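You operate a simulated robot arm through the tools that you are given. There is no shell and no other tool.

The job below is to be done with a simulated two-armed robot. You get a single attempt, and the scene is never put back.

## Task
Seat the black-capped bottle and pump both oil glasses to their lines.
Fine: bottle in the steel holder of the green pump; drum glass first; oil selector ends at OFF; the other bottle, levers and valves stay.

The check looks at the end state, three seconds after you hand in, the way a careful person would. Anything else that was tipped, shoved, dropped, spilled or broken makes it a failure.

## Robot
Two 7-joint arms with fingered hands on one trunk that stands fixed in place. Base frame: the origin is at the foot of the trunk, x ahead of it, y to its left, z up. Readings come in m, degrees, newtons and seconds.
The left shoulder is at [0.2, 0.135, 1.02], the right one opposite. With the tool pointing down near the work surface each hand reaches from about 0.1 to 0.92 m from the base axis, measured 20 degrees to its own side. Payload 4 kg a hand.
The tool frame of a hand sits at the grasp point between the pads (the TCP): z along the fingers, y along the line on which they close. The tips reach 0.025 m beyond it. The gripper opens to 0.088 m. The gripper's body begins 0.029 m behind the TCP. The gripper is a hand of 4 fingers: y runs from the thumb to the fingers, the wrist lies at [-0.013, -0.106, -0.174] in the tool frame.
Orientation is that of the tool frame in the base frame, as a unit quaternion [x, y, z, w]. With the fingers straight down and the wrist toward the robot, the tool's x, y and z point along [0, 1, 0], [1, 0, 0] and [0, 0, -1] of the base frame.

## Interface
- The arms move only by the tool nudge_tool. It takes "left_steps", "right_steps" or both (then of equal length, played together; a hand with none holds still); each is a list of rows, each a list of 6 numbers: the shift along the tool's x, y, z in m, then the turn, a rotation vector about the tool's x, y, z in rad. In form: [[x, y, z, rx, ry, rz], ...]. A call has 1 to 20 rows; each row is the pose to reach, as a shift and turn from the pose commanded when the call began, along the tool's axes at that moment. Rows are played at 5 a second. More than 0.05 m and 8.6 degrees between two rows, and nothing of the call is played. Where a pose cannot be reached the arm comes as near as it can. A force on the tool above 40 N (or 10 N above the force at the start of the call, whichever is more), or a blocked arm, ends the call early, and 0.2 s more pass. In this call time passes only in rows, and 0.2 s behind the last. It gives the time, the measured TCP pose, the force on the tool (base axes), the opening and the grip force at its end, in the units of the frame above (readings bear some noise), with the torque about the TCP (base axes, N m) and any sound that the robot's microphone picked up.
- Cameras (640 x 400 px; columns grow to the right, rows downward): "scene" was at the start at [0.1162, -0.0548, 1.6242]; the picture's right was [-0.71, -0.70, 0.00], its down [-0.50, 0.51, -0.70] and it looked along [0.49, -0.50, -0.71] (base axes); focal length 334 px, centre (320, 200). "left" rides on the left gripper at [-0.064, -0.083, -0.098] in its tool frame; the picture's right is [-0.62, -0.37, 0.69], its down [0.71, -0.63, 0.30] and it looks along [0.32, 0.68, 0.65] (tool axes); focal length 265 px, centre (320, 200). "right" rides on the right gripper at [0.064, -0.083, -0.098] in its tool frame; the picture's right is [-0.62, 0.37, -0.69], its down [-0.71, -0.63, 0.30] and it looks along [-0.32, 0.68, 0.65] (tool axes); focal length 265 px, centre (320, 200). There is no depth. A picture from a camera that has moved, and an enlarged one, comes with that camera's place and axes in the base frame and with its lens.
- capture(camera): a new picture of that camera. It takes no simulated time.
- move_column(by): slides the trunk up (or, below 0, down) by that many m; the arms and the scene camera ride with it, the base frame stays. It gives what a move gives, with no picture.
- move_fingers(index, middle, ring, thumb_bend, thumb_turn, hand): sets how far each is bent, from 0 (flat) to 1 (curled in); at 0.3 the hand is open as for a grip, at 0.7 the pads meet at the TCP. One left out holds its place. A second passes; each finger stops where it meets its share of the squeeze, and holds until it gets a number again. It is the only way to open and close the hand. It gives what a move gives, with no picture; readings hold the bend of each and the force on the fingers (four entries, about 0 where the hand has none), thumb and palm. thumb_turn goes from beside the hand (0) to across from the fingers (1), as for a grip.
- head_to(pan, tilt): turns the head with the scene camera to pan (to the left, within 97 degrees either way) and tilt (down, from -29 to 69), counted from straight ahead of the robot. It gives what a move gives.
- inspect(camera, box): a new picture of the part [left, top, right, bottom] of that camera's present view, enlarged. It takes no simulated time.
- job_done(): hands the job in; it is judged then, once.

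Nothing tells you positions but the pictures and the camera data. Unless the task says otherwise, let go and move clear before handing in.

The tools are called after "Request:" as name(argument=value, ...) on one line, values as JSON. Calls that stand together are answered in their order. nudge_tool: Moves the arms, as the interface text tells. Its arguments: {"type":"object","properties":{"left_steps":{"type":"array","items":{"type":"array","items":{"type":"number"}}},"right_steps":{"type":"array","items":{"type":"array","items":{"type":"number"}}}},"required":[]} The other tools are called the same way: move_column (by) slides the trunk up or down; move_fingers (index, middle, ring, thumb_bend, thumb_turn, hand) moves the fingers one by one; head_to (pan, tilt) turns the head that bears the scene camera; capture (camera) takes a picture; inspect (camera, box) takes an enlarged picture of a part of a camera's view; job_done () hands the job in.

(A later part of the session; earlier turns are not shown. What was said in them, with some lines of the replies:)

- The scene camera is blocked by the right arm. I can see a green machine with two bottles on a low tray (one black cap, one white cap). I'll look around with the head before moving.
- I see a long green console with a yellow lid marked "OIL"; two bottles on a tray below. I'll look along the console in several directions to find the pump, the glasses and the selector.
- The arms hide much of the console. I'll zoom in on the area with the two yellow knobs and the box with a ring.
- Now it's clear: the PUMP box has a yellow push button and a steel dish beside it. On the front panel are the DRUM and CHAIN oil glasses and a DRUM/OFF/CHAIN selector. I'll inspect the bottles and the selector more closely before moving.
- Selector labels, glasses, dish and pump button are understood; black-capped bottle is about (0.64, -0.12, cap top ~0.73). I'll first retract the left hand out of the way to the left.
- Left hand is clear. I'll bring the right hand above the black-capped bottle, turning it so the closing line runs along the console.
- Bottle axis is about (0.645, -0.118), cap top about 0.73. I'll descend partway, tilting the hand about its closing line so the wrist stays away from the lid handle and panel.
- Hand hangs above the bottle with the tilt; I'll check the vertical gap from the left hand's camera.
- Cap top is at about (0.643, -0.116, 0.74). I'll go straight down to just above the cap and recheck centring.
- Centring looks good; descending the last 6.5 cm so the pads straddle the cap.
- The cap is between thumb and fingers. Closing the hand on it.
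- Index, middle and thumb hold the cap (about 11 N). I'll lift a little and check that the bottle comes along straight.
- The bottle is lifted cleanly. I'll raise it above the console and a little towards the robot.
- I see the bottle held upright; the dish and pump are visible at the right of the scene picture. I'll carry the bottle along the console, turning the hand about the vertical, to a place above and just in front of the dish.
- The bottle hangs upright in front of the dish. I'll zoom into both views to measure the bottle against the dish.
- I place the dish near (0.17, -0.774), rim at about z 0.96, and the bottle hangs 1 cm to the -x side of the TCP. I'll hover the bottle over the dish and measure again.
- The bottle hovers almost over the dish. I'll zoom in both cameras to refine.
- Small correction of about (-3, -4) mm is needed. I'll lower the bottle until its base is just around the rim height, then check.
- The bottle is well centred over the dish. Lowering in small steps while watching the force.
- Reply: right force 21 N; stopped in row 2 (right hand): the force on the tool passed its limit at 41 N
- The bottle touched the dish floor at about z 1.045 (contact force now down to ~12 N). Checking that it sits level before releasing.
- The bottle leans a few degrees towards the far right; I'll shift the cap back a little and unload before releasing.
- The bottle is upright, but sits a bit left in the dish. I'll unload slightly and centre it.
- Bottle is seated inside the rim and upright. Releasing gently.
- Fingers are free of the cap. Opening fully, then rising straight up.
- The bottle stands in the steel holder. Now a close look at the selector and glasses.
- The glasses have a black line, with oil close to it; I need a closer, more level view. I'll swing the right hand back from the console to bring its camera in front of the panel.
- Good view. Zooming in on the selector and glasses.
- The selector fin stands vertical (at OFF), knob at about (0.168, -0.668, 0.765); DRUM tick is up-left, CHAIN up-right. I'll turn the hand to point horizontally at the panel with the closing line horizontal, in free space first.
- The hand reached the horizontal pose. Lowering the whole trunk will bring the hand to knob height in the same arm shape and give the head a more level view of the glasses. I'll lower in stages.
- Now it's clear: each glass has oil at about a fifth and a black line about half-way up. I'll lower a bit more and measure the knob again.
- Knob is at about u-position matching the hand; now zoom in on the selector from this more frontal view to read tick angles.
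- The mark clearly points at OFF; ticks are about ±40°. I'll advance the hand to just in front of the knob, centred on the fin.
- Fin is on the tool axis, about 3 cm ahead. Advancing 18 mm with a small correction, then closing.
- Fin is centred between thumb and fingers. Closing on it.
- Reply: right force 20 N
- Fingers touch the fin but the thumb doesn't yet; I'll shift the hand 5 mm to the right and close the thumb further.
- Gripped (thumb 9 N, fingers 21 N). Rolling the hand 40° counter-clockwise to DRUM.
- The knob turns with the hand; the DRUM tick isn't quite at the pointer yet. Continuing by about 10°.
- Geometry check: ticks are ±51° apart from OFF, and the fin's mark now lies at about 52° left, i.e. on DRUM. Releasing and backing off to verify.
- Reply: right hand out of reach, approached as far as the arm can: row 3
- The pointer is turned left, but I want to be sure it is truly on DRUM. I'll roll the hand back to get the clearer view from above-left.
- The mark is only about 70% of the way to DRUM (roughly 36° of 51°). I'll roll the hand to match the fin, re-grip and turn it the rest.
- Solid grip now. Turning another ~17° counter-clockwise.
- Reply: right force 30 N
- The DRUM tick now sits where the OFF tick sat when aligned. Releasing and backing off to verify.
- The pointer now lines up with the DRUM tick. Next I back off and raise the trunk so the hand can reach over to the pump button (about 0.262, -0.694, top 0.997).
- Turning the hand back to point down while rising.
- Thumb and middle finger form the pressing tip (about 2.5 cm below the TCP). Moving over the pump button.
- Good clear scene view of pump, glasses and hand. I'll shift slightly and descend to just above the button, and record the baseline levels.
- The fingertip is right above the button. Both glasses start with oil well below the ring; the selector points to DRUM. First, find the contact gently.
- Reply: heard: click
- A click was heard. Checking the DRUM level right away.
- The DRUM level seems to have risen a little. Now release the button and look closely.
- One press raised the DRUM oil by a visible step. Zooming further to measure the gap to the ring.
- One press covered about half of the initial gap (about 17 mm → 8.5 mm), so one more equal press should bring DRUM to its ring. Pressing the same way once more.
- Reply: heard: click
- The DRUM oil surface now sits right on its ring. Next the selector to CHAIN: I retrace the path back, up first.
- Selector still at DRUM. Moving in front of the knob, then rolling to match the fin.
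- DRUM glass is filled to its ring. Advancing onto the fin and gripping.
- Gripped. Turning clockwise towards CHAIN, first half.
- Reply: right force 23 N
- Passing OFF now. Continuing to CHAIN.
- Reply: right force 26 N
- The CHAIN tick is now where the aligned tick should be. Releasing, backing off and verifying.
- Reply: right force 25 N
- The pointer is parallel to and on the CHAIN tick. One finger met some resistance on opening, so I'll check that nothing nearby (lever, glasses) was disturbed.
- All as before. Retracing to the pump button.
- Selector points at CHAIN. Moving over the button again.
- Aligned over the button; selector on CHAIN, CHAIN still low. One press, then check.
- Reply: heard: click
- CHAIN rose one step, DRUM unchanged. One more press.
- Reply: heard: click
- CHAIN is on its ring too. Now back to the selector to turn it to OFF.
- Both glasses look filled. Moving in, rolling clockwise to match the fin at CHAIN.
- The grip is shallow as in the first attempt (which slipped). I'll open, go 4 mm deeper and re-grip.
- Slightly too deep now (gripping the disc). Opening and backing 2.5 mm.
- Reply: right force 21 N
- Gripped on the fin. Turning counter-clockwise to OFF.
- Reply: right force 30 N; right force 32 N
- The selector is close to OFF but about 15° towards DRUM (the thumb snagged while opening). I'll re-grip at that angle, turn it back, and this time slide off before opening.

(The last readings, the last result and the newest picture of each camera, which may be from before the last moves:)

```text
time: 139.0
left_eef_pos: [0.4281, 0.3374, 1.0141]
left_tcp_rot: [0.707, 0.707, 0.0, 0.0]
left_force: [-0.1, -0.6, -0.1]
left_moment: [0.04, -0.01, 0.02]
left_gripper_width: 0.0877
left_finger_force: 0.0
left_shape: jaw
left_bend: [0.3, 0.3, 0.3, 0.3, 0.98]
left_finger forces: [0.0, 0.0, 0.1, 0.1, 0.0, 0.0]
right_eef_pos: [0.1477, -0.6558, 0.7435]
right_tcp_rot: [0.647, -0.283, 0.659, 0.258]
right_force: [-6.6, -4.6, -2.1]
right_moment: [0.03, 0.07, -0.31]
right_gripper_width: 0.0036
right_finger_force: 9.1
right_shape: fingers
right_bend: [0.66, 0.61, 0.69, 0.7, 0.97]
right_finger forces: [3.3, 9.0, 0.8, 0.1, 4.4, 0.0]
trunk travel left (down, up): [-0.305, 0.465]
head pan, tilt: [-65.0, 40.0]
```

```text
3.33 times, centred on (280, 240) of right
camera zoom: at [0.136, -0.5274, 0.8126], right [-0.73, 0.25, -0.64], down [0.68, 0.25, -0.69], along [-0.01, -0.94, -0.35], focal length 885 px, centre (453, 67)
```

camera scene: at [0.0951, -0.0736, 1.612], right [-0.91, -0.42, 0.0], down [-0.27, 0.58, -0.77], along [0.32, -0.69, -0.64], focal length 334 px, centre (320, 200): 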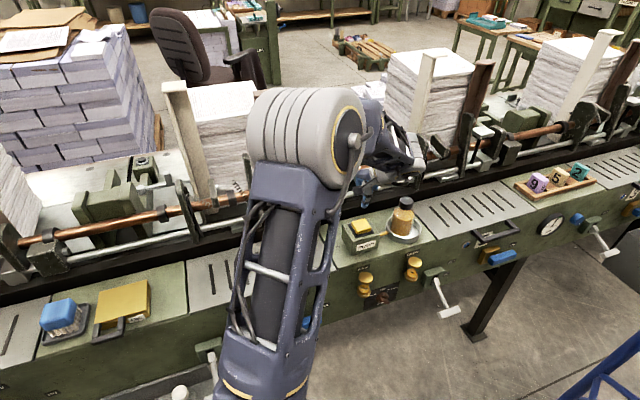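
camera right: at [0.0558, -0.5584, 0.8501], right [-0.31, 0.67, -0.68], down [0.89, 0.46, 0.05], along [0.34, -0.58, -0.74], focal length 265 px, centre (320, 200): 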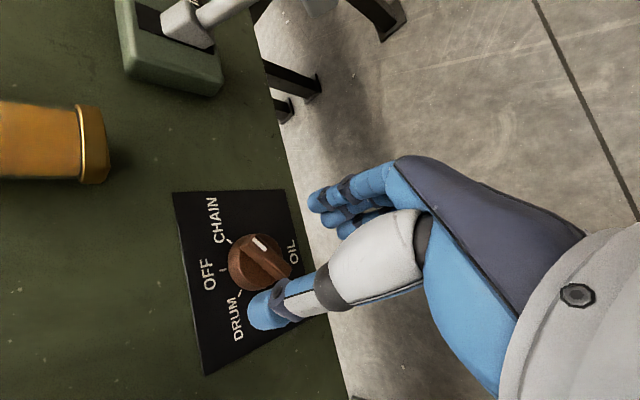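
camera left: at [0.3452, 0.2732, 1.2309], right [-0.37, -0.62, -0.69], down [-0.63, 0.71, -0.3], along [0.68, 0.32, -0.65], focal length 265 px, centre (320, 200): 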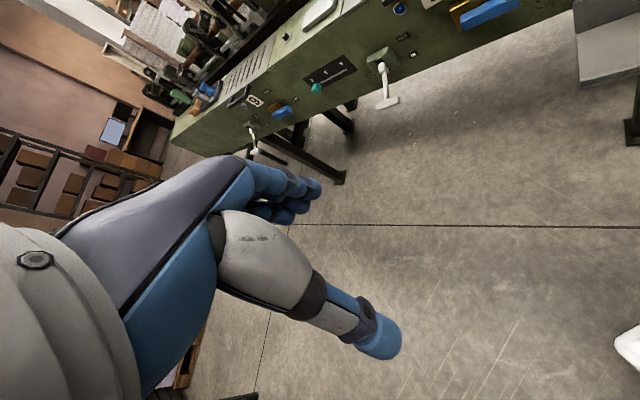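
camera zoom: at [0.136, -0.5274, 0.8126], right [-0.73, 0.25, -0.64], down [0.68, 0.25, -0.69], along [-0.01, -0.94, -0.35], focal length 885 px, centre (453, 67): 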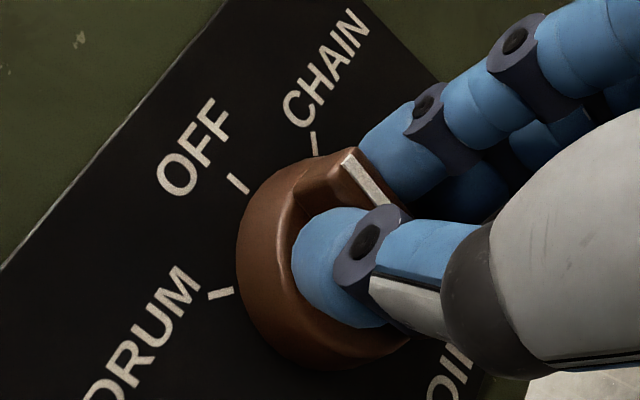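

The mark now runs parallel to the OFF tick. Sliding back off the fin before opening.

Request:
nudge_tool(right_steps=[[0, 0, -0.006, 0, 0, 0], [0, 0, -0.013, 0, 0, 0], [0, 0, -0.022, 0, 0, 0]])

Request:
move_fingers(hand="right", index=0.42, middle=0.42, ring=0.42, thumb_bend=0.42)

Request:
nudge_tool(right_steps=[[0, 0, -0.015, 0, 0, 0], [0, 0, -0.03, 0, 0, 0]])

Request:
inspect(camera="right", box=[160, 180, 340, 340])

```text
time: 139.8
left_eef_pos: [0.4288, 0.3388, 1.0135]
left_tcp_rot: [0.707, 0.707, 0.0, 0.0]
left_force: [0.1, -0.4, 0.2]
left_moment: [-0.03, -0.01, -0.01]
left_gripper_width: 0.0878
left_finger_force: 0.1
left_shape: jaw
left_bend: [0.3, 0.3, 0.3, 0.3, 0.98]
left_finger forces: [0.1, 0.0, 0.0, 0.0, 0.0, 0.0]
right_eef_pos: [0.1323, -0.6394, 0.7431]
right_tcp_rot: [0.646, -0.283, 0.66, 0.257]
right_force: [-0.5, 0.2, -0.3]
right_moment: [0.01, 0.02, -0.03]
right_gripper_width: 0.0001
right_finger_force: 0.0
right_shape: fingers
right_bend: [0.67, 0.7, 0.7, 0.74, 0.97]
right_finger forces: [0.1, 0.1, 0.0, 0.1, 0.0, 0.0]
trunk travel left (down, up): [-0.305, 0.465]
head pan, tilt: [-65.0, 40.0]
```

```text
time: 140.8
left_eef_pos: [0.4284, 0.3374, 1.0144]
left_tcp_rot: [0.707, 0.707, 0.0, 0.0]
left_force: [-0.1, -0.1, -0.6]
left_moment: [0.04, 0.01, -0.05]
left_gripper_width: 0.0879
left_finger_force: 0.0
left_shape: jaw
left_bend: [0.3, 0.3, 0.3, 0.3, 0.98]
left_finger forces: [0.1, 0.0, 0.0, 0.0, 0.0, 0.0]
right_eef_pos: [0.1333, -0.6405, 0.745]
right_tcp_rot: [0.646, -0.283, 0.66, 0.258]
right_force: [-0.4, 0.2, 0.0]
right_moment: [0.0, 0.02, -0.01]
right_gripper_width: 0.0587
right_finger_force: 0.1
right_shape: fingers
right_bend: [0.42, 0.42, 0.42, 0.42, 0.97]
right_finger forces: [0.0, 0.0, 0.0, 0.0, 0.0, 0.0]
trunk travel left (down, up): [-0.305, 0.465]
head pan, tilt: [-65.0, 40.0]
```

```text
time: 141.4
left_eef_pos: [0.4282, 0.3382, 1.0134]
left_tcp_rot: [0.706, 0.708, 0.001, 0.0]
left_force: [0.4, -0.7, 0.0]
left_moment: [-0.03, 0.01, -0.01]
left_gripper_width: 0.0876
left_finger_force: 0.1
left_shape: jaw
left_bend: [0.3, 0.3, 0.3, 0.3, 0.98]
left_finger forces: [0.0, 0.0, 0.0, 0.0, 0.0, 0.0]
right_eef_pos: [0.1114, -0.6171, 0.7443]
right_tcp_rot: [0.646, -0.283, 0.66, 0.258]
right_force: [-0.2, 0.5, 0.5]
right_moment: [0.02, -0.01, 0.01]
right_gripper_width: 0.0587
right_finger_force: 0.0
right_shape: fingers
right_bend: [0.42, 0.42, 0.42, 0.42, 0.97]
right_finger forces: [0.0, 0.0, 0.0, 0.0, 0.0, 0.0]
trunk travel left (down, up): [-0.305, 0.465]
head pan, tilt: [-65.0, 40.0]
```

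```text
2.50 times, centred on (250, 260) of right
camera zoom: at [0.1004, -0.4895, 0.8121], right [-0.73, 0.25, -0.64], down [0.68, 0.25, -0.69], along [-0.01, -0.94, -0.35], focal length 664 px, centre (495, 50)
```

zoom: 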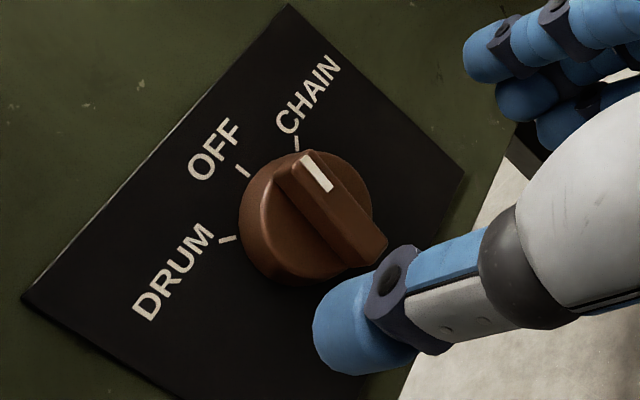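

The pointer is now a few degrees past OFF towards CHAIN (about 6°). One more fine correction with the same slide-off method.

Request:
nudge_tool(right_steps=[[0, 0, 0.018, 0, 0, 0], [0, 0, 0.036, 0, 0, 0], [0, 0, 0.0525, 0, 0, 0]])

Request:
move_fingers(hand="right", index=0.7, middle=0.7, ring=0.7, thumb_bend=0.75)

Request:
inspect(camera="right", box=[200, 180, 360, 300])

```text
time: 142.2
left_eef_pos: [0.429, 0.3386, 1.0133]
left_tcp_rot: [0.707, 0.708, 0.0, 0.0]
left_force: [0.3, 0.6, -0.3]
left_moment: [0.02, 0.02, -0.02]
left_gripper_width: 0.0876
left_finger_force: 0.1
left_shape: jaw
left_bend: [0.3, 0.3, 0.3, 0.3, 0.98]
left_finger forces: [0.0, 0.0, 0.0, 0.0, 0.1, 0.0]
right_eef_pos: [0.1466, -0.6553, 0.745]
right_tcp_rot: [0.646, -0.283, 0.66, 0.258]
right_force: [0.4, 0.6, 0.2]
right_moment: [0.0, -0.02, 0.04]
right_gripper_width: 0.0588
right_finger_force: 0.1
right_shape: fingers
right_bend: [0.42, 0.42, 0.42, 0.42, 0.97]
right_finger forces: [0.0, 0.0, 0.0, 0.0, 0.0, 0.0]
trunk travel left (down, up): [-0.305, 0.465]
head pan, tilt: [-65.0, 40.0]
```

```text
time: 143.2
left_eef_pos: [0.4295, 0.339, 1.0147]
left_tcp_rot: [0.707, 0.707, 0.0, 0.001]
left_force: [0.3, 0.2, -0.3]
left_moment: [0.0, -0.02, 0.03]
left_gripper_width: 0.0875
left_finger_force: 0.1
left_shape: jaw
left_bend: [0.3, 0.3, 0.3, 0.3, 0.98]
left_finger forces: [0.0, 0.0, 0.0, 0.1, 0.0, 0.0]
right_eef_pos: [0.1465, -0.6556, 0.7458]
right_tcp_rot: [0.646, -0.283, 0.66, 0.258]
right_force: [0.4, -2.9, -0.3]
right_moment: [-0.01, 0.02, -0.03]
right_gripper_width: 0.0038
right_finger_force: 5.0
right_shape: fingers
right_bend: [0.66, 0.68, 0.69, 0.7, 0.97]
right_finger forces: [3.2, 1.7, 0.3, 0.0, 4.7, 0.0]
trunk travel left (down, up): [-0.305, 0.465]
head pan, tilt: [-65.0, 40.0]
```

```text
3.33 times, centred on (280, 240) of right
camera zoom: at [0.1353, -0.5272, 0.8132], right [-0.73, 0.24, -0.64], down [0.68, 0.25, -0.69], along [-0.01, -0.94, -0.35], focal length 885 px, centre (453, 67)
```

zoom: 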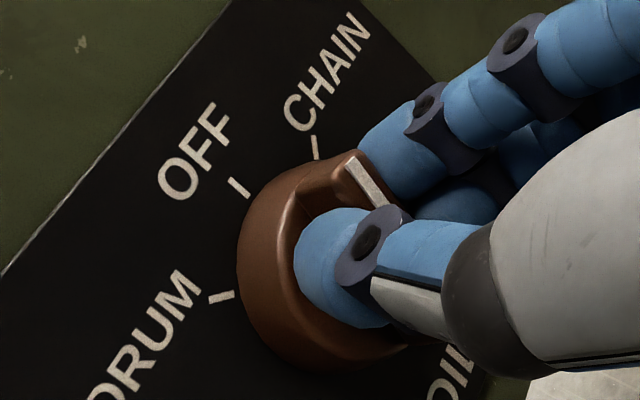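

Request:
nudge_tool(right_steps=[[0, 0, 0, 0, 0, -0.07], [0, 0, 0, 0, 0, -0.13]])

Request:
inspect(camera="right", box=[200, 180, 360, 300])

Request:
nudge_tool(right_steps=[[0, 0, -0.006, 0, 0, 0], [0, 0, -0.013, 0, 0, 0], [0, 0, -0.022, 0, 0, 0]])

Request:
move_fingers(hand="right", index=0.42, middle=0.42, ring=0.42, thumb_bend=0.42)

Request:
nudge_tool(right_steps=[[0, 0, -0.015, 0, 0, 0.045], [0, 0, -0.03, 0, 0, 0.09]])

Request:
inspect(camera="right", box=[160, 180, 340, 340])

```text
time: 143.8
left_eef_pos: [0.4287, 0.3394, 1.0135]
left_tcp_rot: [0.707, 0.708, 0.001, 0.0]
left_force: [0.2, 0.1, -0.4]
left_moment: [-0.02, 0.0, -0.01]
left_gripper_width: 0.0875
left_finger_force: 0.0
left_shape: jaw
left_bend: [0.3, 0.3, 0.3, 0.3, 0.98]
left_finger forces: [0.0, 0.0, 0.0, 0.0, 0.0, 0.0]
right_eef_pos: [0.1465, -0.6538, 0.7445]
right_tcp_rot: [0.664, -0.24, 0.641, 0.301]
right_force: [-0.8, -1.0, -1.5]
right_moment: [0.0, 0.01, -0.06]
right_gripper_width: 0.0039
right_finger_force: 4.6
right_shape: fingers
right_bend: [0.65, 0.68, 0.7, 0.71, 0.97]
right_finger forces: [4.6, 1.3, 0.0, 0.0, 4.2, 0.0]
trunk travel left (down, up): [-0.305, 0.465]
head pan, tilt: [-65.0, 40.0]
```

```text
3.33 times, centred on (280, 240) of right
camera zoom: at [0.1418, -0.5214, 0.8015], right [-0.79, 0.19, -0.59], down [0.61, 0.18, -0.77], along [-0.04, -0.97, -0.26], focal length 885 px, centre (453, 67)
```

zoom: 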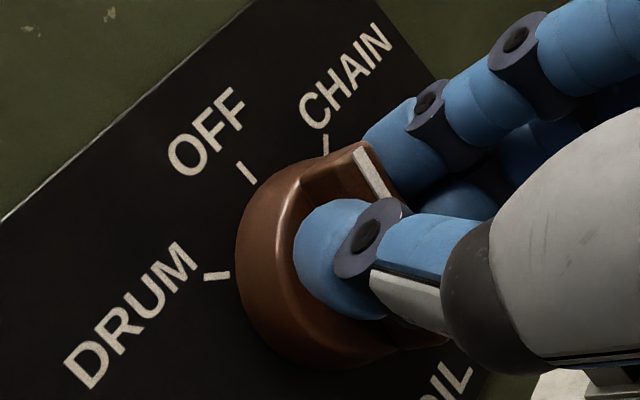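

```text
time: 144.6
left_eef_pos: [0.4273, 0.3379, 1.0139]
left_tcp_rot: [0.707, 0.707, -0.001, 0.0]
left_force: [-0.5, -0.5, 0.1]
left_moment: [0.0, 0.03, 0.01]
left_gripper_width: 0.0875
left_finger_force: 0.1
left_shape: jaw
left_bend: [0.3, 0.3, 0.3, 0.3, 0.98]
left_finger forces: [0.0, 0.0, 0.1, 0.0, 0.1, 0.0]
right_eef_pos: [0.1328, -0.6393, 0.7442]
right_tcp_rot: [0.663, -0.241, 0.642, 0.3]
right_force: [0.0, 0.0, -0.2]
right_moment: [0.01, 0.01, -0.01]
right_gripper_width: 0.0
right_finger_force: 0.2
right_shape: fingers
right_bend: [0.68, 0.7, 0.7, 0.74, 0.97]
right_finger forces: [0.0, 0.1, 0.0, 0.0, 0.0, 0.0]
trunk travel left (down, up): [-0.305, 0.465]
head pan, tilt: [-65.0, 40.0]
```

```text
time: 145.6
left_eef_pos: [0.4278, 0.3386, 1.0146]
left_tcp_rot: [0.707, 0.707, -0.001, 0.0]
left_force: [0.0, 0.4, 0.1]
left_moment: [0.0, 0.01, 0.0]
left_gripper_width: 0.0875
left_finger_force: 0.0
left_shape: jaw
left_bend: [0.3, 0.3, 0.3, 0.3, 0.98]
left_finger forces: [0.0, 0.0, 0.0, 0.0, 0.0, 0.0]
right_eef_pos: [0.1325, -0.6391, 0.7449]
right_tcp_rot: [0.663, -0.241, 0.641, 0.301]
right_force: [0.3, -0.3, 0.3]
right_moment: [0.03, 0.0, -0.02]
right_gripper_width: 0.0586
right_finger_force: 0.0
right_shape: fingers
right_bend: [0.42, 0.42, 0.42, 0.42, 0.97]
right_finger forces: [0.0, 0.0, 0.0, 0.0, 0.0, 0.1]
trunk travel left (down, up): [-0.305, 0.465]
head pan, tilt: [-65.0, 40.0]
```

```text
time: 146.2
left_eef_pos: [0.4282, 0.3379, 1.0152]
left_tcp_rot: [0.707, 0.707, 0.0, 0.0]
left_force: [0.3, -0.3, 0.3]
left_moment: [-0.02, 0.0, 0.02]
left_gripper_width: 0.088
left_finger_force: 0.1
left_shape: jaw
left_bend: [0.3, 0.3, 0.3, 0.3, 0.98]
left_finger forces: [0.0, 0.1, 0.0, 0.0, 0.0, 0.0]
right_eef_pos: [0.112, -0.6178, 0.7434]
right_tcp_rot: [0.651, -0.27, 0.655, 0.272]
right_force: [0.4, 0.3, -0.5]
right_moment: [0.03, 0.04, 0.0]
right_gripper_width: 0.0587
right_finger_force: 0.0
right_shape: fingers
right_bend: [0.42, 0.42, 0.42, 0.42, 0.97]
right_finger forces: [0.0, 0.0, 0.0, 0.0, 0.0, 0.0]
trunk travel left (down, up): [-0.305, 0.465]
head pan, tilt: [-65.0, 40.0]
```

```text
2.50 times, centred on (250, 260) of right
camera zoom: at [0.1031, -0.4886, 0.8082], right [-0.75, 0.23, -0.62], down [0.66, 0.23, -0.71], along [-0.02, -0.95, -0.32], focal length 664 px, centre (495, 50)
```

zoom: 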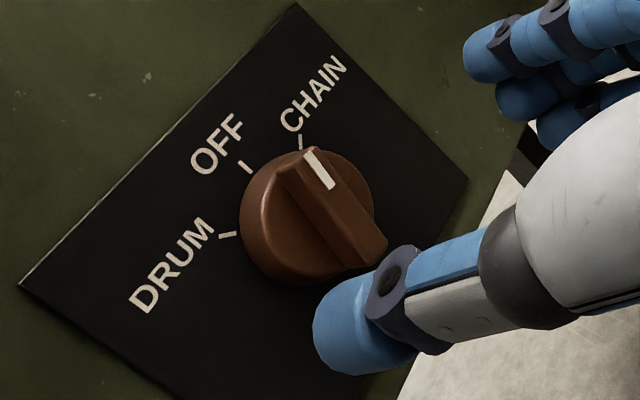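

Still about 6–8° towards CHAIN, since that light grip slipped. I'll take a slightly deeper, firmer grip and turn it back.

Request:
nudge_tool(right_steps=[[0, 0, 0.018, 0, 0, 0.05], [0, 0, 0.036, 0, 0, 0.1], [0, 0, 0.0545, 0, 0, 0.1]])

Request:
move_fingers(hand="right", index=0.72, middle=0.72, ring=0.72, thumb_bend=0.8)

Request:
inspect(camera="right", box=[200, 180, 360, 300])

```text
time: 147.0
left_eef_pos: [0.4291, 0.3383, 1.0146]
left_tcp_rot: [0.707, 0.707, 0.0, 0.001]
left_force: [-0.6, -0.1, -0.1]
left_moment: [0.03, -0.01, -0.03]
left_gripper_width: 0.0876
left_finger_force: 0.1
left_shape: jaw
left_bend: [0.3, 0.3, 0.3, 0.3, 0.98]
left_finger forces: [0.1, 0.1, 0.1, 0.0, 0.0, 0.1]
right_eef_pos: [0.1488, -0.6545, 0.744]
right_tcp_rot: [0.637, -0.303, 0.667, 0.238]
right_force: [0.3, -0.6, 0.3]
right_moment: [0.01, 0.03, 0.02]
right_gripper_width: 0.0586
right_finger_force: 0.2
right_shape: fingers
right_bend: [0.42, 0.42, 0.42, 0.42, 0.97]
right_finger forces: [0.0, 0.0, 0.1, 0.0, 0.0, 0.0]
trunk travel left (down, up): [-0.305, 0.465]
head pan, tilt: [-65.0, 40.0]
```

```text
time: 148.0
left_eef_pos: [0.4283, 0.3379, 1.014]
left_tcp_rot: [0.707, 0.707, 0.0, 0.0]
left_force: [-0.6, -1.3, -0.4]
left_moment: [0.0, 0.0, -0.02]
left_gripper_width: 0.0875
left_finger_force: 0.1
left_shape: jaw
left_bend: [0.3, 0.3, 0.3, 0.3, 0.98]
left_finger forces: [0.0, 0.1, 0.0, 0.0, 0.0, 0.0]
right_eef_pos: [0.1487, -0.655, 0.7429]
right_tcp_rot: [0.638, -0.303, 0.667, 0.238]
right_force: [-9.0, -5.1, -9.3]
right_moment: [0.19, 0.23, -0.4]
right_gripper_width: 0.0029
right_finger_force: 15.3
right_shape: fingers
right_bend: [0.71, 0.6, 0.71, 0.72, 0.97]
right_finger forces: [6.4, 13.8, 2.0, 0.0, 8.1, 0.1]
trunk travel left (down, up): [-0.305, 0.465]
head pan, tilt: [-65.0, 40.0]
```

```text
3.33 times, centred on (280, 240) of right
camera zoom: at [0.1348, -0.5309, 0.8157], right [-0.7, 0.27, -0.66], down [0.71, 0.28, -0.65], along [0.0, -0.92, -0.39], focal length 885 px, centre (453, 67)
```

zoom: 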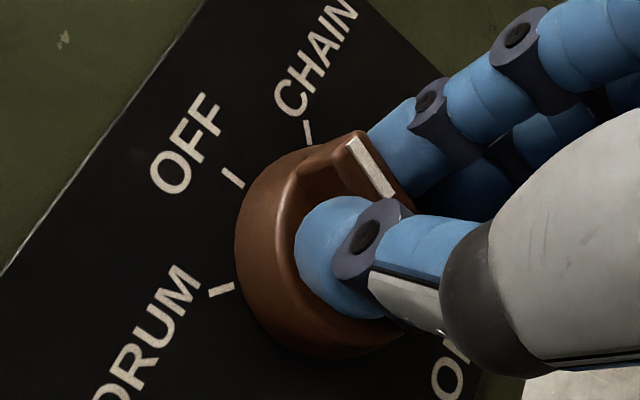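

Request:
nudge_tool(right_steps=[[0, 0, 0, 0, 0, -0.09], [0, 0, 0, 0, 0, -0.18]])

Request:
inspect(camera="right", box=[200, 180, 360, 300])

```text
time: 148.6
left_eef_pos: [0.4284, 0.3385, 1.013]
left_tcp_rot: [0.707, 0.707, 0.001, 0.0]
left_force: [0.0, -0.2, 0.6]
left_moment: [-0.01, 0.02, -0.02]
left_gripper_width: 0.0876
left_finger_force: 0.0
left_shape: jaw
left_bend: [0.3, 0.3, 0.3, 0.3, 0.98]
left_finger forces: [0.0, 0.0, 0.1, 0.0, 0.0, 0.0]
right_eef_pos: [0.1487, -0.6561, 0.7423]
right_tcp_rot: [0.663, -0.245, 0.641, 0.299]
right_force: [-12.3, -2.4, -12.8]
right_moment: [0.31, 0.24, -0.46]
right_gripper_width: 0.0029
right_finger_force: 17.9
right_shape: fingers
right_bend: [0.62, 0.59, 0.71, 0.72, 0.97]
right_finger forces: [6.7, 16.2, 2.9, 0.0, 9.1, 0.1]
trunk travel left (down, up): [-0.305, 0.465]
head pan, tilt: [-65.0, 40.0]
```

```text
3.33 times, centred on (280, 240) of right
camera zoom: at [0.1437, -0.5227, 0.8013], right [-0.78, 0.2, -0.59], down [0.62, 0.19, -0.76], along [-0.04, -0.96, -0.27], focal length 885 px, centre (453, 67)
```

zoom: 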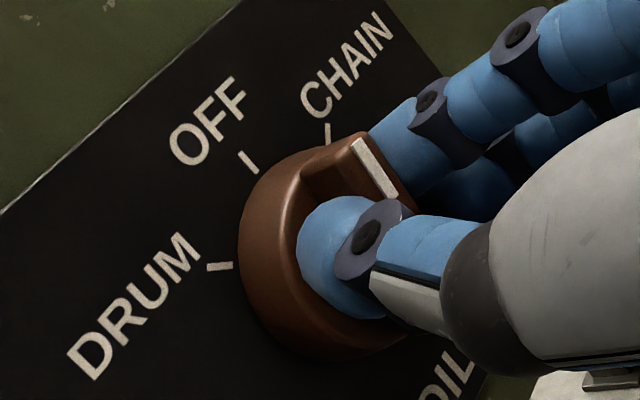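

Request:
nudge_tool(right_steps=[[0, 0, 0, 0, 0, -0.06], [0, 0, 0, 0, 0, -0.12]])

Request:
inspect(camera="right", box=[200, 180, 360, 300])

```text
time: 149.2
left_eef_pos: [0.4276, 0.3384, 1.0136]
left_tcp_rot: [0.706, 0.708, -0.001, 0.002]
left_force: [0.3, 0.1, -0.4]
left_moment: [0.01, 0.0, 0.0]
left_gripper_width: 0.0877
left_finger_force: 0.1
left_shape: jaw
left_bend: [0.3, 0.3, 0.3, 0.3, 0.98]
left_finger forces: [0.1, 0.1, 0.1, 0.1, 0.0, 0.0]
right_eef_pos: [0.1493, -0.6569, 0.7445]
right_tcp_rot: [0.676, -0.205, 0.623, 0.336]
right_force: [-15.5, 0.1, -14.5]
right_moment: [0.28, 0.3, -0.53]
right_gripper_width: 0.0028
right_finger_force: 19.8
right_shape: fingers
right_bend: [0.71, 0.59, 0.71, 0.72, 0.97]
right_finger forces: [6.3, 18.5, 3.3, 0.0, 10.8, 0.0]
trunk travel left (down, up): [-0.305, 0.465]
head pan, tilt: [-65.0, 40.0]
```

```text
3.33 times, centred on (280, 240) of right
camera zoom: at [0.1482, -0.5188, 0.7907], right [-0.83, 0.15, -0.54], down [0.55, 0.12, -0.82], along [-0.06, -0.98, -0.18], focal length 885 px, centre (453, 67)
```

zoom: 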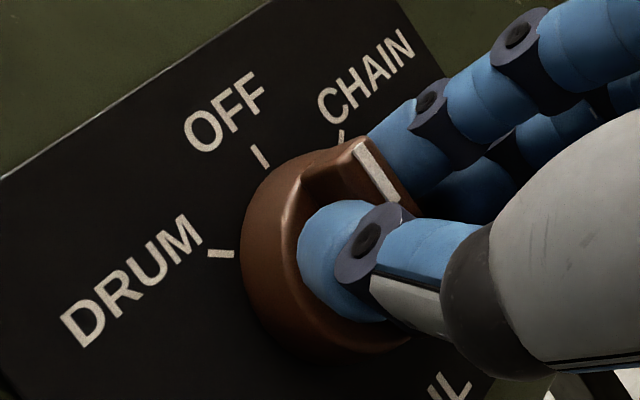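

Request:
nudge_tool(right_steps=[[0, 0, -0.006, 0, 0, 0], [0, 0, -0.013, 0, 0, 0], [0, 0, -0.022, 0, 0, 0]])

Request:
move_fingers(hand="right", index=0.3, middle=0.3, ring=0.3, thumb_bend=0.3)

Request:
nudge_tool(right_steps=[[0, 0, 0, 0, 0, 0.1], [0.002, 0, 0, 0, 0, 0.2]])

Request:
inspect(camera="right", box=[160, 140, 440, 380])

```text
time: 150.0
left_eef_pos: [0.4289, 0.3379, 1.0149]
left_tcp_rot: [0.707, 0.707, 0.0, -0.001]
left_force: [-0.4, 0.1, 0.0]
left_moment: [0.01, -0.03, 0.01]
left_gripper_width: 0.0877
left_finger_force: 0.0
left_shape: jaw
left_bend: [0.3, 0.3, 0.3, 0.3, 0.98]
left_finger forces: [0.0, 0.0, 0.0, 0.0, 0.1, 0.0]
right_eef_pos: [0.1334, -0.6413, 0.7451]
right_tcp_rot: [0.675, -0.202, 0.626, 0.335]
right_force: [0.9, 0.3, -0.4]
right_moment: [0.0, -0.01, 0.03]
right_gripper_width: 0.0
right_finger_force: 0.0
right_shape: fingers
right_bend: [0.71, 0.72, 0.72, 0.77, 0.97]
right_finger forces: [0.1, 0.0, 0.0, 0.1, 0.0, 0.0]
trunk travel left (down, up): [-0.305, 0.465]
head pan, tilt: [-65.0, 40.0]
```

```text
time: 151.0
left_eef_pos: [0.4298, 0.3385, 1.0149]
left_tcp_rot: [0.707, 0.707, 0.0, 0.0]
left_force: [0.3, 0.3, 0.5]
left_moment: [0.01, 0.0, 0.0]
left_gripper_width: 0.0874
left_finger_force: 0.1
left_shape: jaw
left_bend: [0.3, 0.3, 0.3, 0.3, 0.98]
left_finger forces: [0.0, 0.0, 0.1, 0.0, 0.1, 0.0]
right_eef_pos: [0.133, -0.6423, 0.7447]
right_tcp_rot: [0.675, -0.203, 0.625, 0.335]
right_force: [0.7, -0.4, -0.4]
right_moment: [0.02, -0.02, 0.02]
right_gripper_width: 0.0844
right_finger_force: 0.1
right_shape: fingers
right_bend: [0.3, 0.3, 0.3, 0.3, 0.97]
right_finger forces: [0.0, 0.0, 0.0, 0.0, 0.0, 0.0]
trunk travel left (down, up): [-0.305, 0.465]
head pan, tilt: [-65.0, 40.0]
```

```text
time: 151.6
left_eef_pos: [0.4287, 0.3379, 1.0128]
left_tcp_rot: [0.707, 0.707, -0.001, 0.0]
left_force: [0.4, -0.2, -0.3]
left_moment: [0.03, -0.02, -0.01]
left_gripper_width: 0.0875
left_finger_force: 0.1
left_shape: jaw
left_bend: [0.3, 0.3, 0.3, 0.3, 0.98]
left_finger forces: [0.0, 0.0, 0.1, 0.1, 0.0, 0.0]
right_eef_pos: [0.1337, -0.6423, 0.7465]
right_tcp_rot: [0.652, -0.27, 0.655, 0.271]
right_force: [0.3, 0.3, 0.4]
right_moment: [0.03, -0.02, -0.02]
right_gripper_width: 0.0844
right_finger_force: 0.0
right_shape: fingers
right_bend: [0.3, 0.3, 0.3, 0.3, 0.97]
right_finger forces: [0.0, 0.0, 0.1, 0.0, 0.0, 0.1]
trunk travel left (down, up): [-0.305, 0.465]
head pan, tilt: [-65.0, 40.0]
```

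```text
1.67 times, centred on (300, 260) of right
camera zoom: at [0.1251, -0.5117, 0.8115], right [-0.75, 0.23, -0.62], down [0.66, 0.23, -0.71], along [-0.02, -0.95, -0.32], focal length 442 px, centre (353, 100)
```

zoom: 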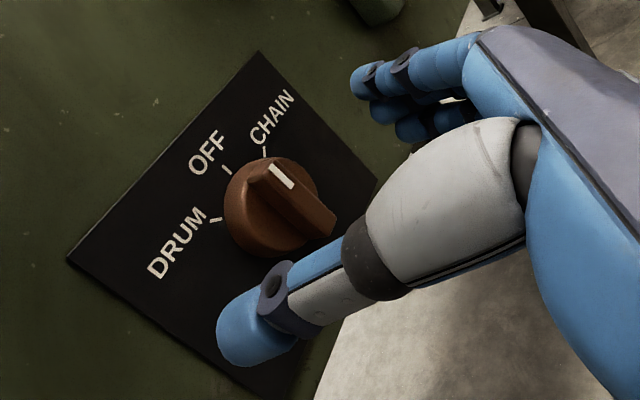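

Compared to the initial picture from nearly the same spot, the pointer matches OFF. I'll back off to the exact earlier viewpoint to compare once more.

Request:
nudge_tool(right_steps=[[0.01, -0.004, -0.035, 0, 0, 0], [0.02, -0.009, -0.07, 0, 0, 0], [0.032, -0.0165, -0.1225, 0, 0, 0]])

Request:
inspect(camera="right", box=[150, 220, 300, 360])

Request:
capture(camera="right")

```text
refused: row 3 steps farther than a row can; nothing moved
```

```text
2.86 times, centred on (225, 290) of right
camera zoom: at [0.1251, -0.5117, 0.8115], right [-0.75, 0.23, -0.62], down [0.66, 0.23, -0.71], along [-0.02, -0.95, -0.32], focal length 758 px, centre (591, -57)
```

zoom: 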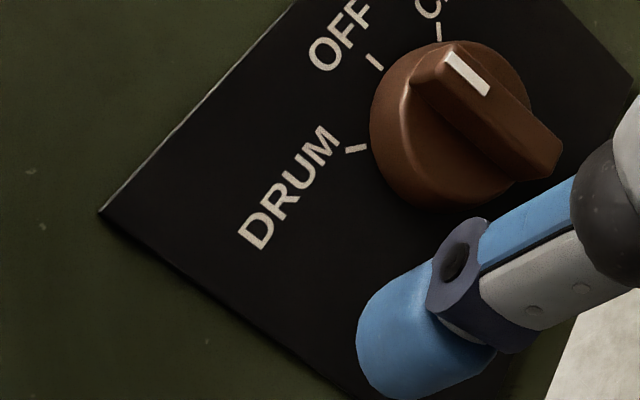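

```text
taken
camera right: at [0.1251, -0.5117, 0.8115], right [-0.75, 0.23, -0.62], down [0.66, 0.23, -0.71], along [-0.02, -0.95, -0.32], focal length 265 px, centre (320, 200)
```

right: 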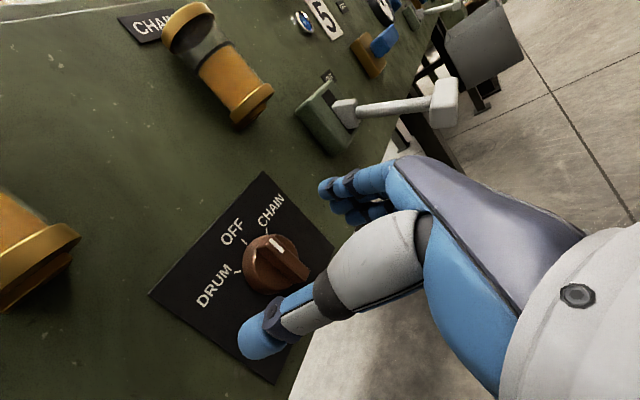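

Request:
nudge_tool(right_steps=[[0.008, -0.004, -0.03, 0, 0, 0], [0.016, -0.008, -0.06, 0, 0, 0], [0.024, -0.012, -0.09, 0, 0, 0], [0.032, -0.0165, -0.1225, 0, 0, 0]])

Request:
inspect(camera="right", box=[150, 220, 300, 360])

Request:
capture(camera="right")

```text
time: 152.6
left_eef_pos: [0.428, 0.3405, 1.0134]
left_tcp_rot: [0.706, 0.708, 0.0, 0.001]
left_force: [0.8, -0.3, -1.5]
left_moment: [0.0, 0.03, -0.02]
left_gripper_width: 0.0875
left_finger_force: 0.1
left_shape: jaw
left_bend: [0.3, 0.3, 0.3, 0.3, 0.98]
left_finger forces: [0.0, 0.0, 0.0, 0.0, 0.0, 0.1]
right_eef_pos: [0.0588, -0.5418, 0.7786]
right_tcp_rot: [0.652, -0.268, 0.655, 0.271]
right_force: [0.0, -0.7, 0.2]
right_moment: [-0.01, -0.05, -0.02]
right_gripper_width: 0.0846
right_finger_force: 0.1
right_shape: fingers
right_bend: [0.3, 0.3, 0.3, 0.3, 0.97]
right_finger forces: [0.0, 0.0, 0.1, 0.0, 0.0, 0.0]
trunk travel left (down, up): [-0.305, 0.465]
head pan, tilt: [-65.0, 40.0]
```

```text
2.86 times, centred on (225, 290) of right
camera zoom: at [0.049, -0.4131, 0.8444], right [-0.75, 0.23, -0.62], down [0.66, 0.23, -0.71], along [-0.02, -0.95, -0.32], focal length 758 px, centre (591, -57)
```

zoom: 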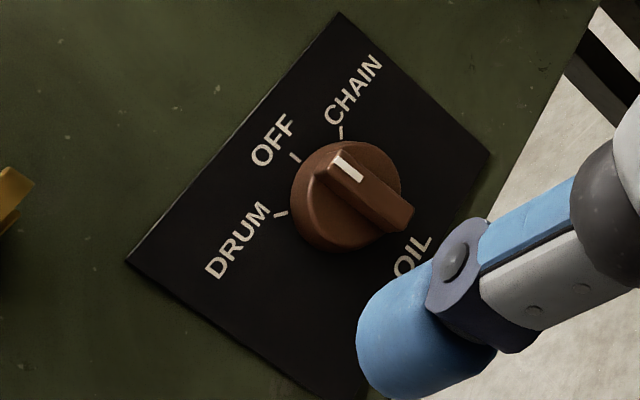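

```text
taken
camera right: at [0.049, -0.4131, 0.8444], right [-0.75, 0.23, -0.62], down [0.66, 0.23, -0.71], along [-0.02, -0.95, -0.32], focal length 265 px, centre (320, 200)
```

right: 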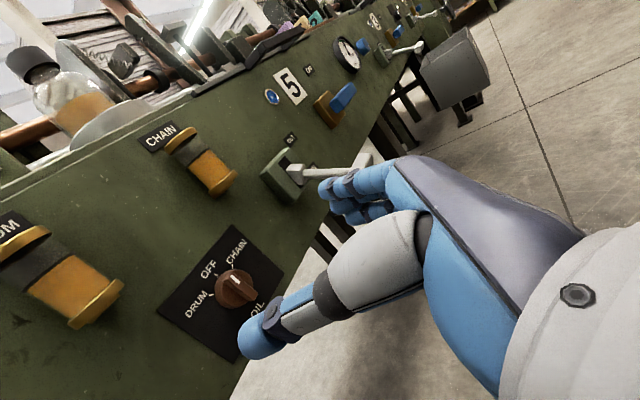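

The pointer is identical to the initial OFF picture. Both glasses are at their rings. I'll raise the trunk, move the hand clear, and do a final check of everything.

Request:
move_column(by=0.3)

Request:
nudge_tool(right_steps=[[0.01, 0, 0, 0.0806, -0.0806, -0.0806], [0.02, 0, 0, 0.1612, -0.1612, -0.1612], [0.03, 0, 0, 0.2418, -0.2418, -0.2418], [0.04, 0, 0, 0.3224, -0.3224, -0.3224], [0.05, 0, 0, 0.403, -0.403, -0.403], [0.06, 0, 0, 0.4836, -0.4836, -0.4836], [0.07, 0, 0, 0.5642, -0.5642, -0.5642], [0.08, 0, 0, 0.6448, -0.6448, -0.6448], [0.09, 0, 0, 0.7254, -0.7254, -0.7254], [0.1, 0, 0, 0.806, -0.806, -0.806], [0.11, 0, 0, 0.8866, -0.8866, -0.8866], [0.12, 0, 0, 0.9672, -0.9672, -0.9672], [0.13, 0, 0, 1.0478, -1.0478, -1.0478], [0.14, 0, 0, 1.1284, -1.1284, -1.1284], [0.15, 0, 0, 1.209, -1.209, -1.209]])

Request:
inspect(camera="scene", box=[320, 180, 460, 310])

Request:
inspect(camera="scene", box=[345, 250, 435, 310])

Request:
capture(camera="right")

Request:
head_to(pan=-30, tilt=50)

Request:
capture(camera="scene")

```text
time: 155.6
left_eef_pos: [0.4286, 0.338, 1.3131]
left_tcp_rot: [0.707, 0.707, 0.0, 0.0]
left_force: [-0.2, -0.5, -0.8]
left_moment: [-0.01, 0.0, 0.01]
left_gripper_width: 0.0875
left_finger_force: 0.1
left_shape: jaw
left_bend: [0.3, 0.3, 0.3, 0.3, 0.98]
left_finger forces: [0.0, 0.1, 0.0, 0.1, 0.0, 0.0]
right_eef_pos: [0.0581, -0.5425, 1.0789]
right_tcp_rot: [0.652, -0.27, 0.655, 0.271]
right_force: [-0.2, 0.1, 0.3]
right_moment: [0.02, 0.0, -0.02]
right_gripper_width: 0.0845
right_finger_force: 0.0
right_shape: fingers
right_bend: [0.3, 0.3, 0.3, 0.3, 0.97]
right_finger forces: [0.1, 0.0, 0.1, 0.0, 0.0, 0.1]
trunk travel left (down, up): [-0.605, 0.165]
head pan, tilt: [-65.0, 40.0]
```

```text
time: 158.8
left_eef_pos: [0.4296, 0.338, 1.3148]
left_tcp_rot: [0.707, 0.707, 0.0, -0.001]
left_force: [-0.5, 0.1, 0.4]
left_moment: [-0.02, 0.01, 0.01]
left_gripper_width: 0.0874
left_finger_force: 0.1
left_shape: jaw
left_bend: [0.3, 0.3, 0.3, 0.3, 0.98]
left_finger forces: [0.0, 0.0, 0.0, 0.0, 0.1, 0.0]
right_eef_pos: [0.0575, -0.5422, 1.2296]
right_tcp_rot: [0.923, 0.384, 0.0, 0.002]
right_force: [0.2, 0.4, 0.1]
right_moment: [-0.01, -0.05, 0.0]
right_gripper_width: 0.0845
right_finger_force: 0.0
right_shape: fingers
right_bend: [0.3, 0.3, 0.3, 0.3, 0.97]
right_finger forces: [0.0, 0.1, 0.0, 0.1, 0.0, 0.0]
trunk travel left (down, up): [-0.605, 0.165]
head pan, tilt: [-65.0, 40.0]
```

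```text
3.08 times, centred on (390, 245) of scene
camera zoom: at [0.0952, -0.074, 1.6119], right [-0.91, -0.42, 0.0], down [-0.27, 0.58, -0.77], along [0.32, -0.69, -0.64], focal length 1028 px, centre (105, 62)
```

zoom: 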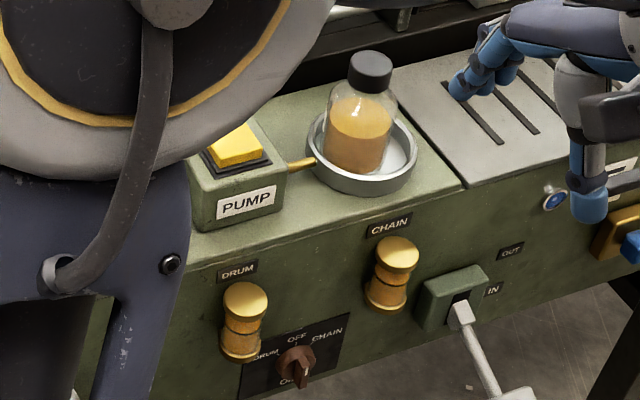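

```text
6.67 times, centred on (390, 280) of scene
camera zoom: at [0.0952, -0.074, 1.6119], right [-0.91, -0.42, 0.0], down [-0.27, 0.58, -0.77], along [0.32, -0.69, -0.64], focal length 2228 px, centre (-147, -333)
```

zoom: 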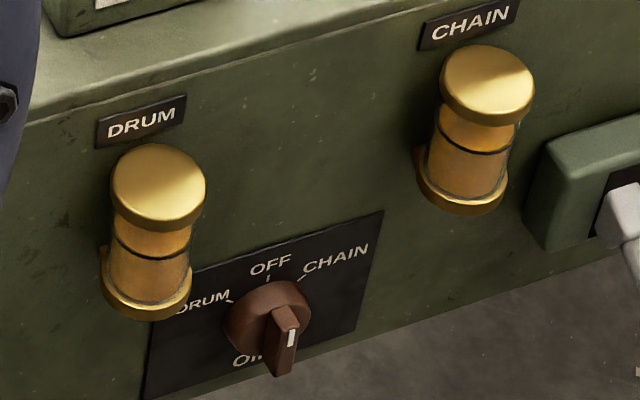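

```text
taken
camera right: at [0.0456, -0.4359, 1.3283], right [-0.18, -0.7, 0.69], down [-0.95, -0.06, -0.31], along [0.26, -0.71, -0.65], focal length 265 px, centre (320, 200)
```

right: 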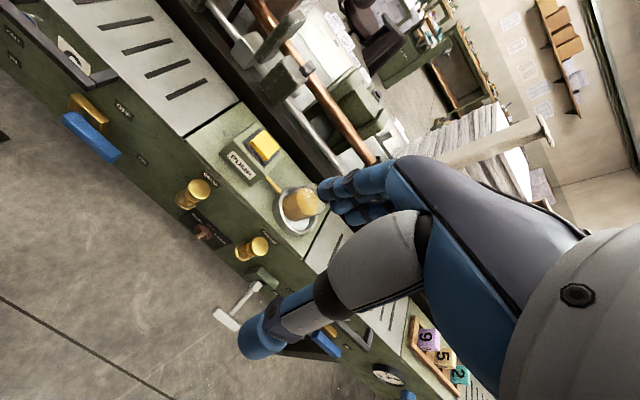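

```text
time: 159.8
left_eef_pos: [0.4282, 0.3384, 1.3134]
left_tcp_rot: [0.707, 0.707, 0.001, 0.0]
left_force: [1.1, 0.2, -1.0]
left_moment: [-0.01, 0.0, -0.02]
left_gripper_width: 0.0877
left_finger_force: 0.0
left_shape: jaw
left_bend: [0.3, 0.3, 0.3, 0.3, 0.98]
left_finger forces: [0.0, 0.1, 0.1, 0.0, 0.0, 0.1]
right_eef_pos: [0.0579, -0.5422, 1.2288]
right_tcp_rot: [0.924, 0.383, 0.001, 0.002]
right_force: [-0.7, -0.2, 0.6]
right_moment: [0.02, 0.0, 0.03]
right_gripper_width: 0.0848
right_finger_force: 0.1
right_shape: fingers
right_bend: [0.3, 0.3, 0.3, 0.3, 0.97]
right_finger forces: [0.0, 0.0, 0.0, 0.1, 0.1, 0.0]
trunk travel left (down, up): [-0.605, 0.165]
head pan, tilt: [-30.0, 50.0]
```

```text
taken
camera scene: at [0.126, -0.0354, 1.5978], right [-0.5, -0.87, 0.0], down [-0.66, 0.38, -0.64], along [0.56, -0.32, -0.77], focal length 334 px, centre (320, 200)
```

scene: 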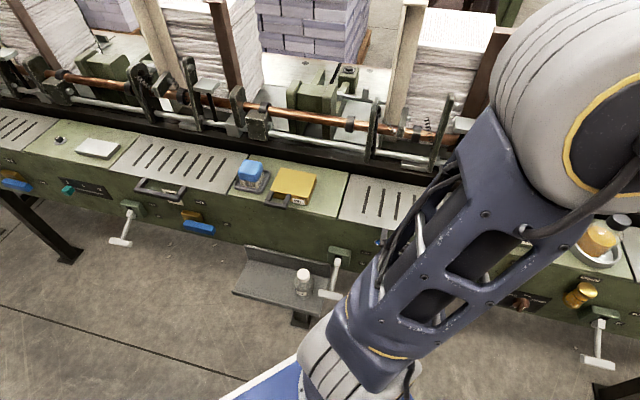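

All is in place. The black-capped bottle stands upright in the steel holder, both oil levels are on their rings (drum filled first), and the selector is back at OFF. The white-capped bottle and the levers haven't moved, and the hands are clear. Handing in.

Request:
job_done()

```text
The job is handed in.
```

The job is handed in, and every part of the task looked right in my last pictures.

- **Bottle:** the black-capped bottle stands upright in the steel holder of the green pump.
- **Oil glasses:** I filled the drum glass first, then the chain glass, with two pump presses each. Both oil levels sit on their lines.
- **Selector:** it points at OFF. It took several tries to get there. The grip slipped or snagged a few times, so it turned past OFF both ways before the last correction. The final position matches my first picture of it to within a few degrees.
- **Everything else:** the white-capped bottle and the levers are where they started. I saw no spills and nothing knocked over.

Both hands are open and clear of the machine.
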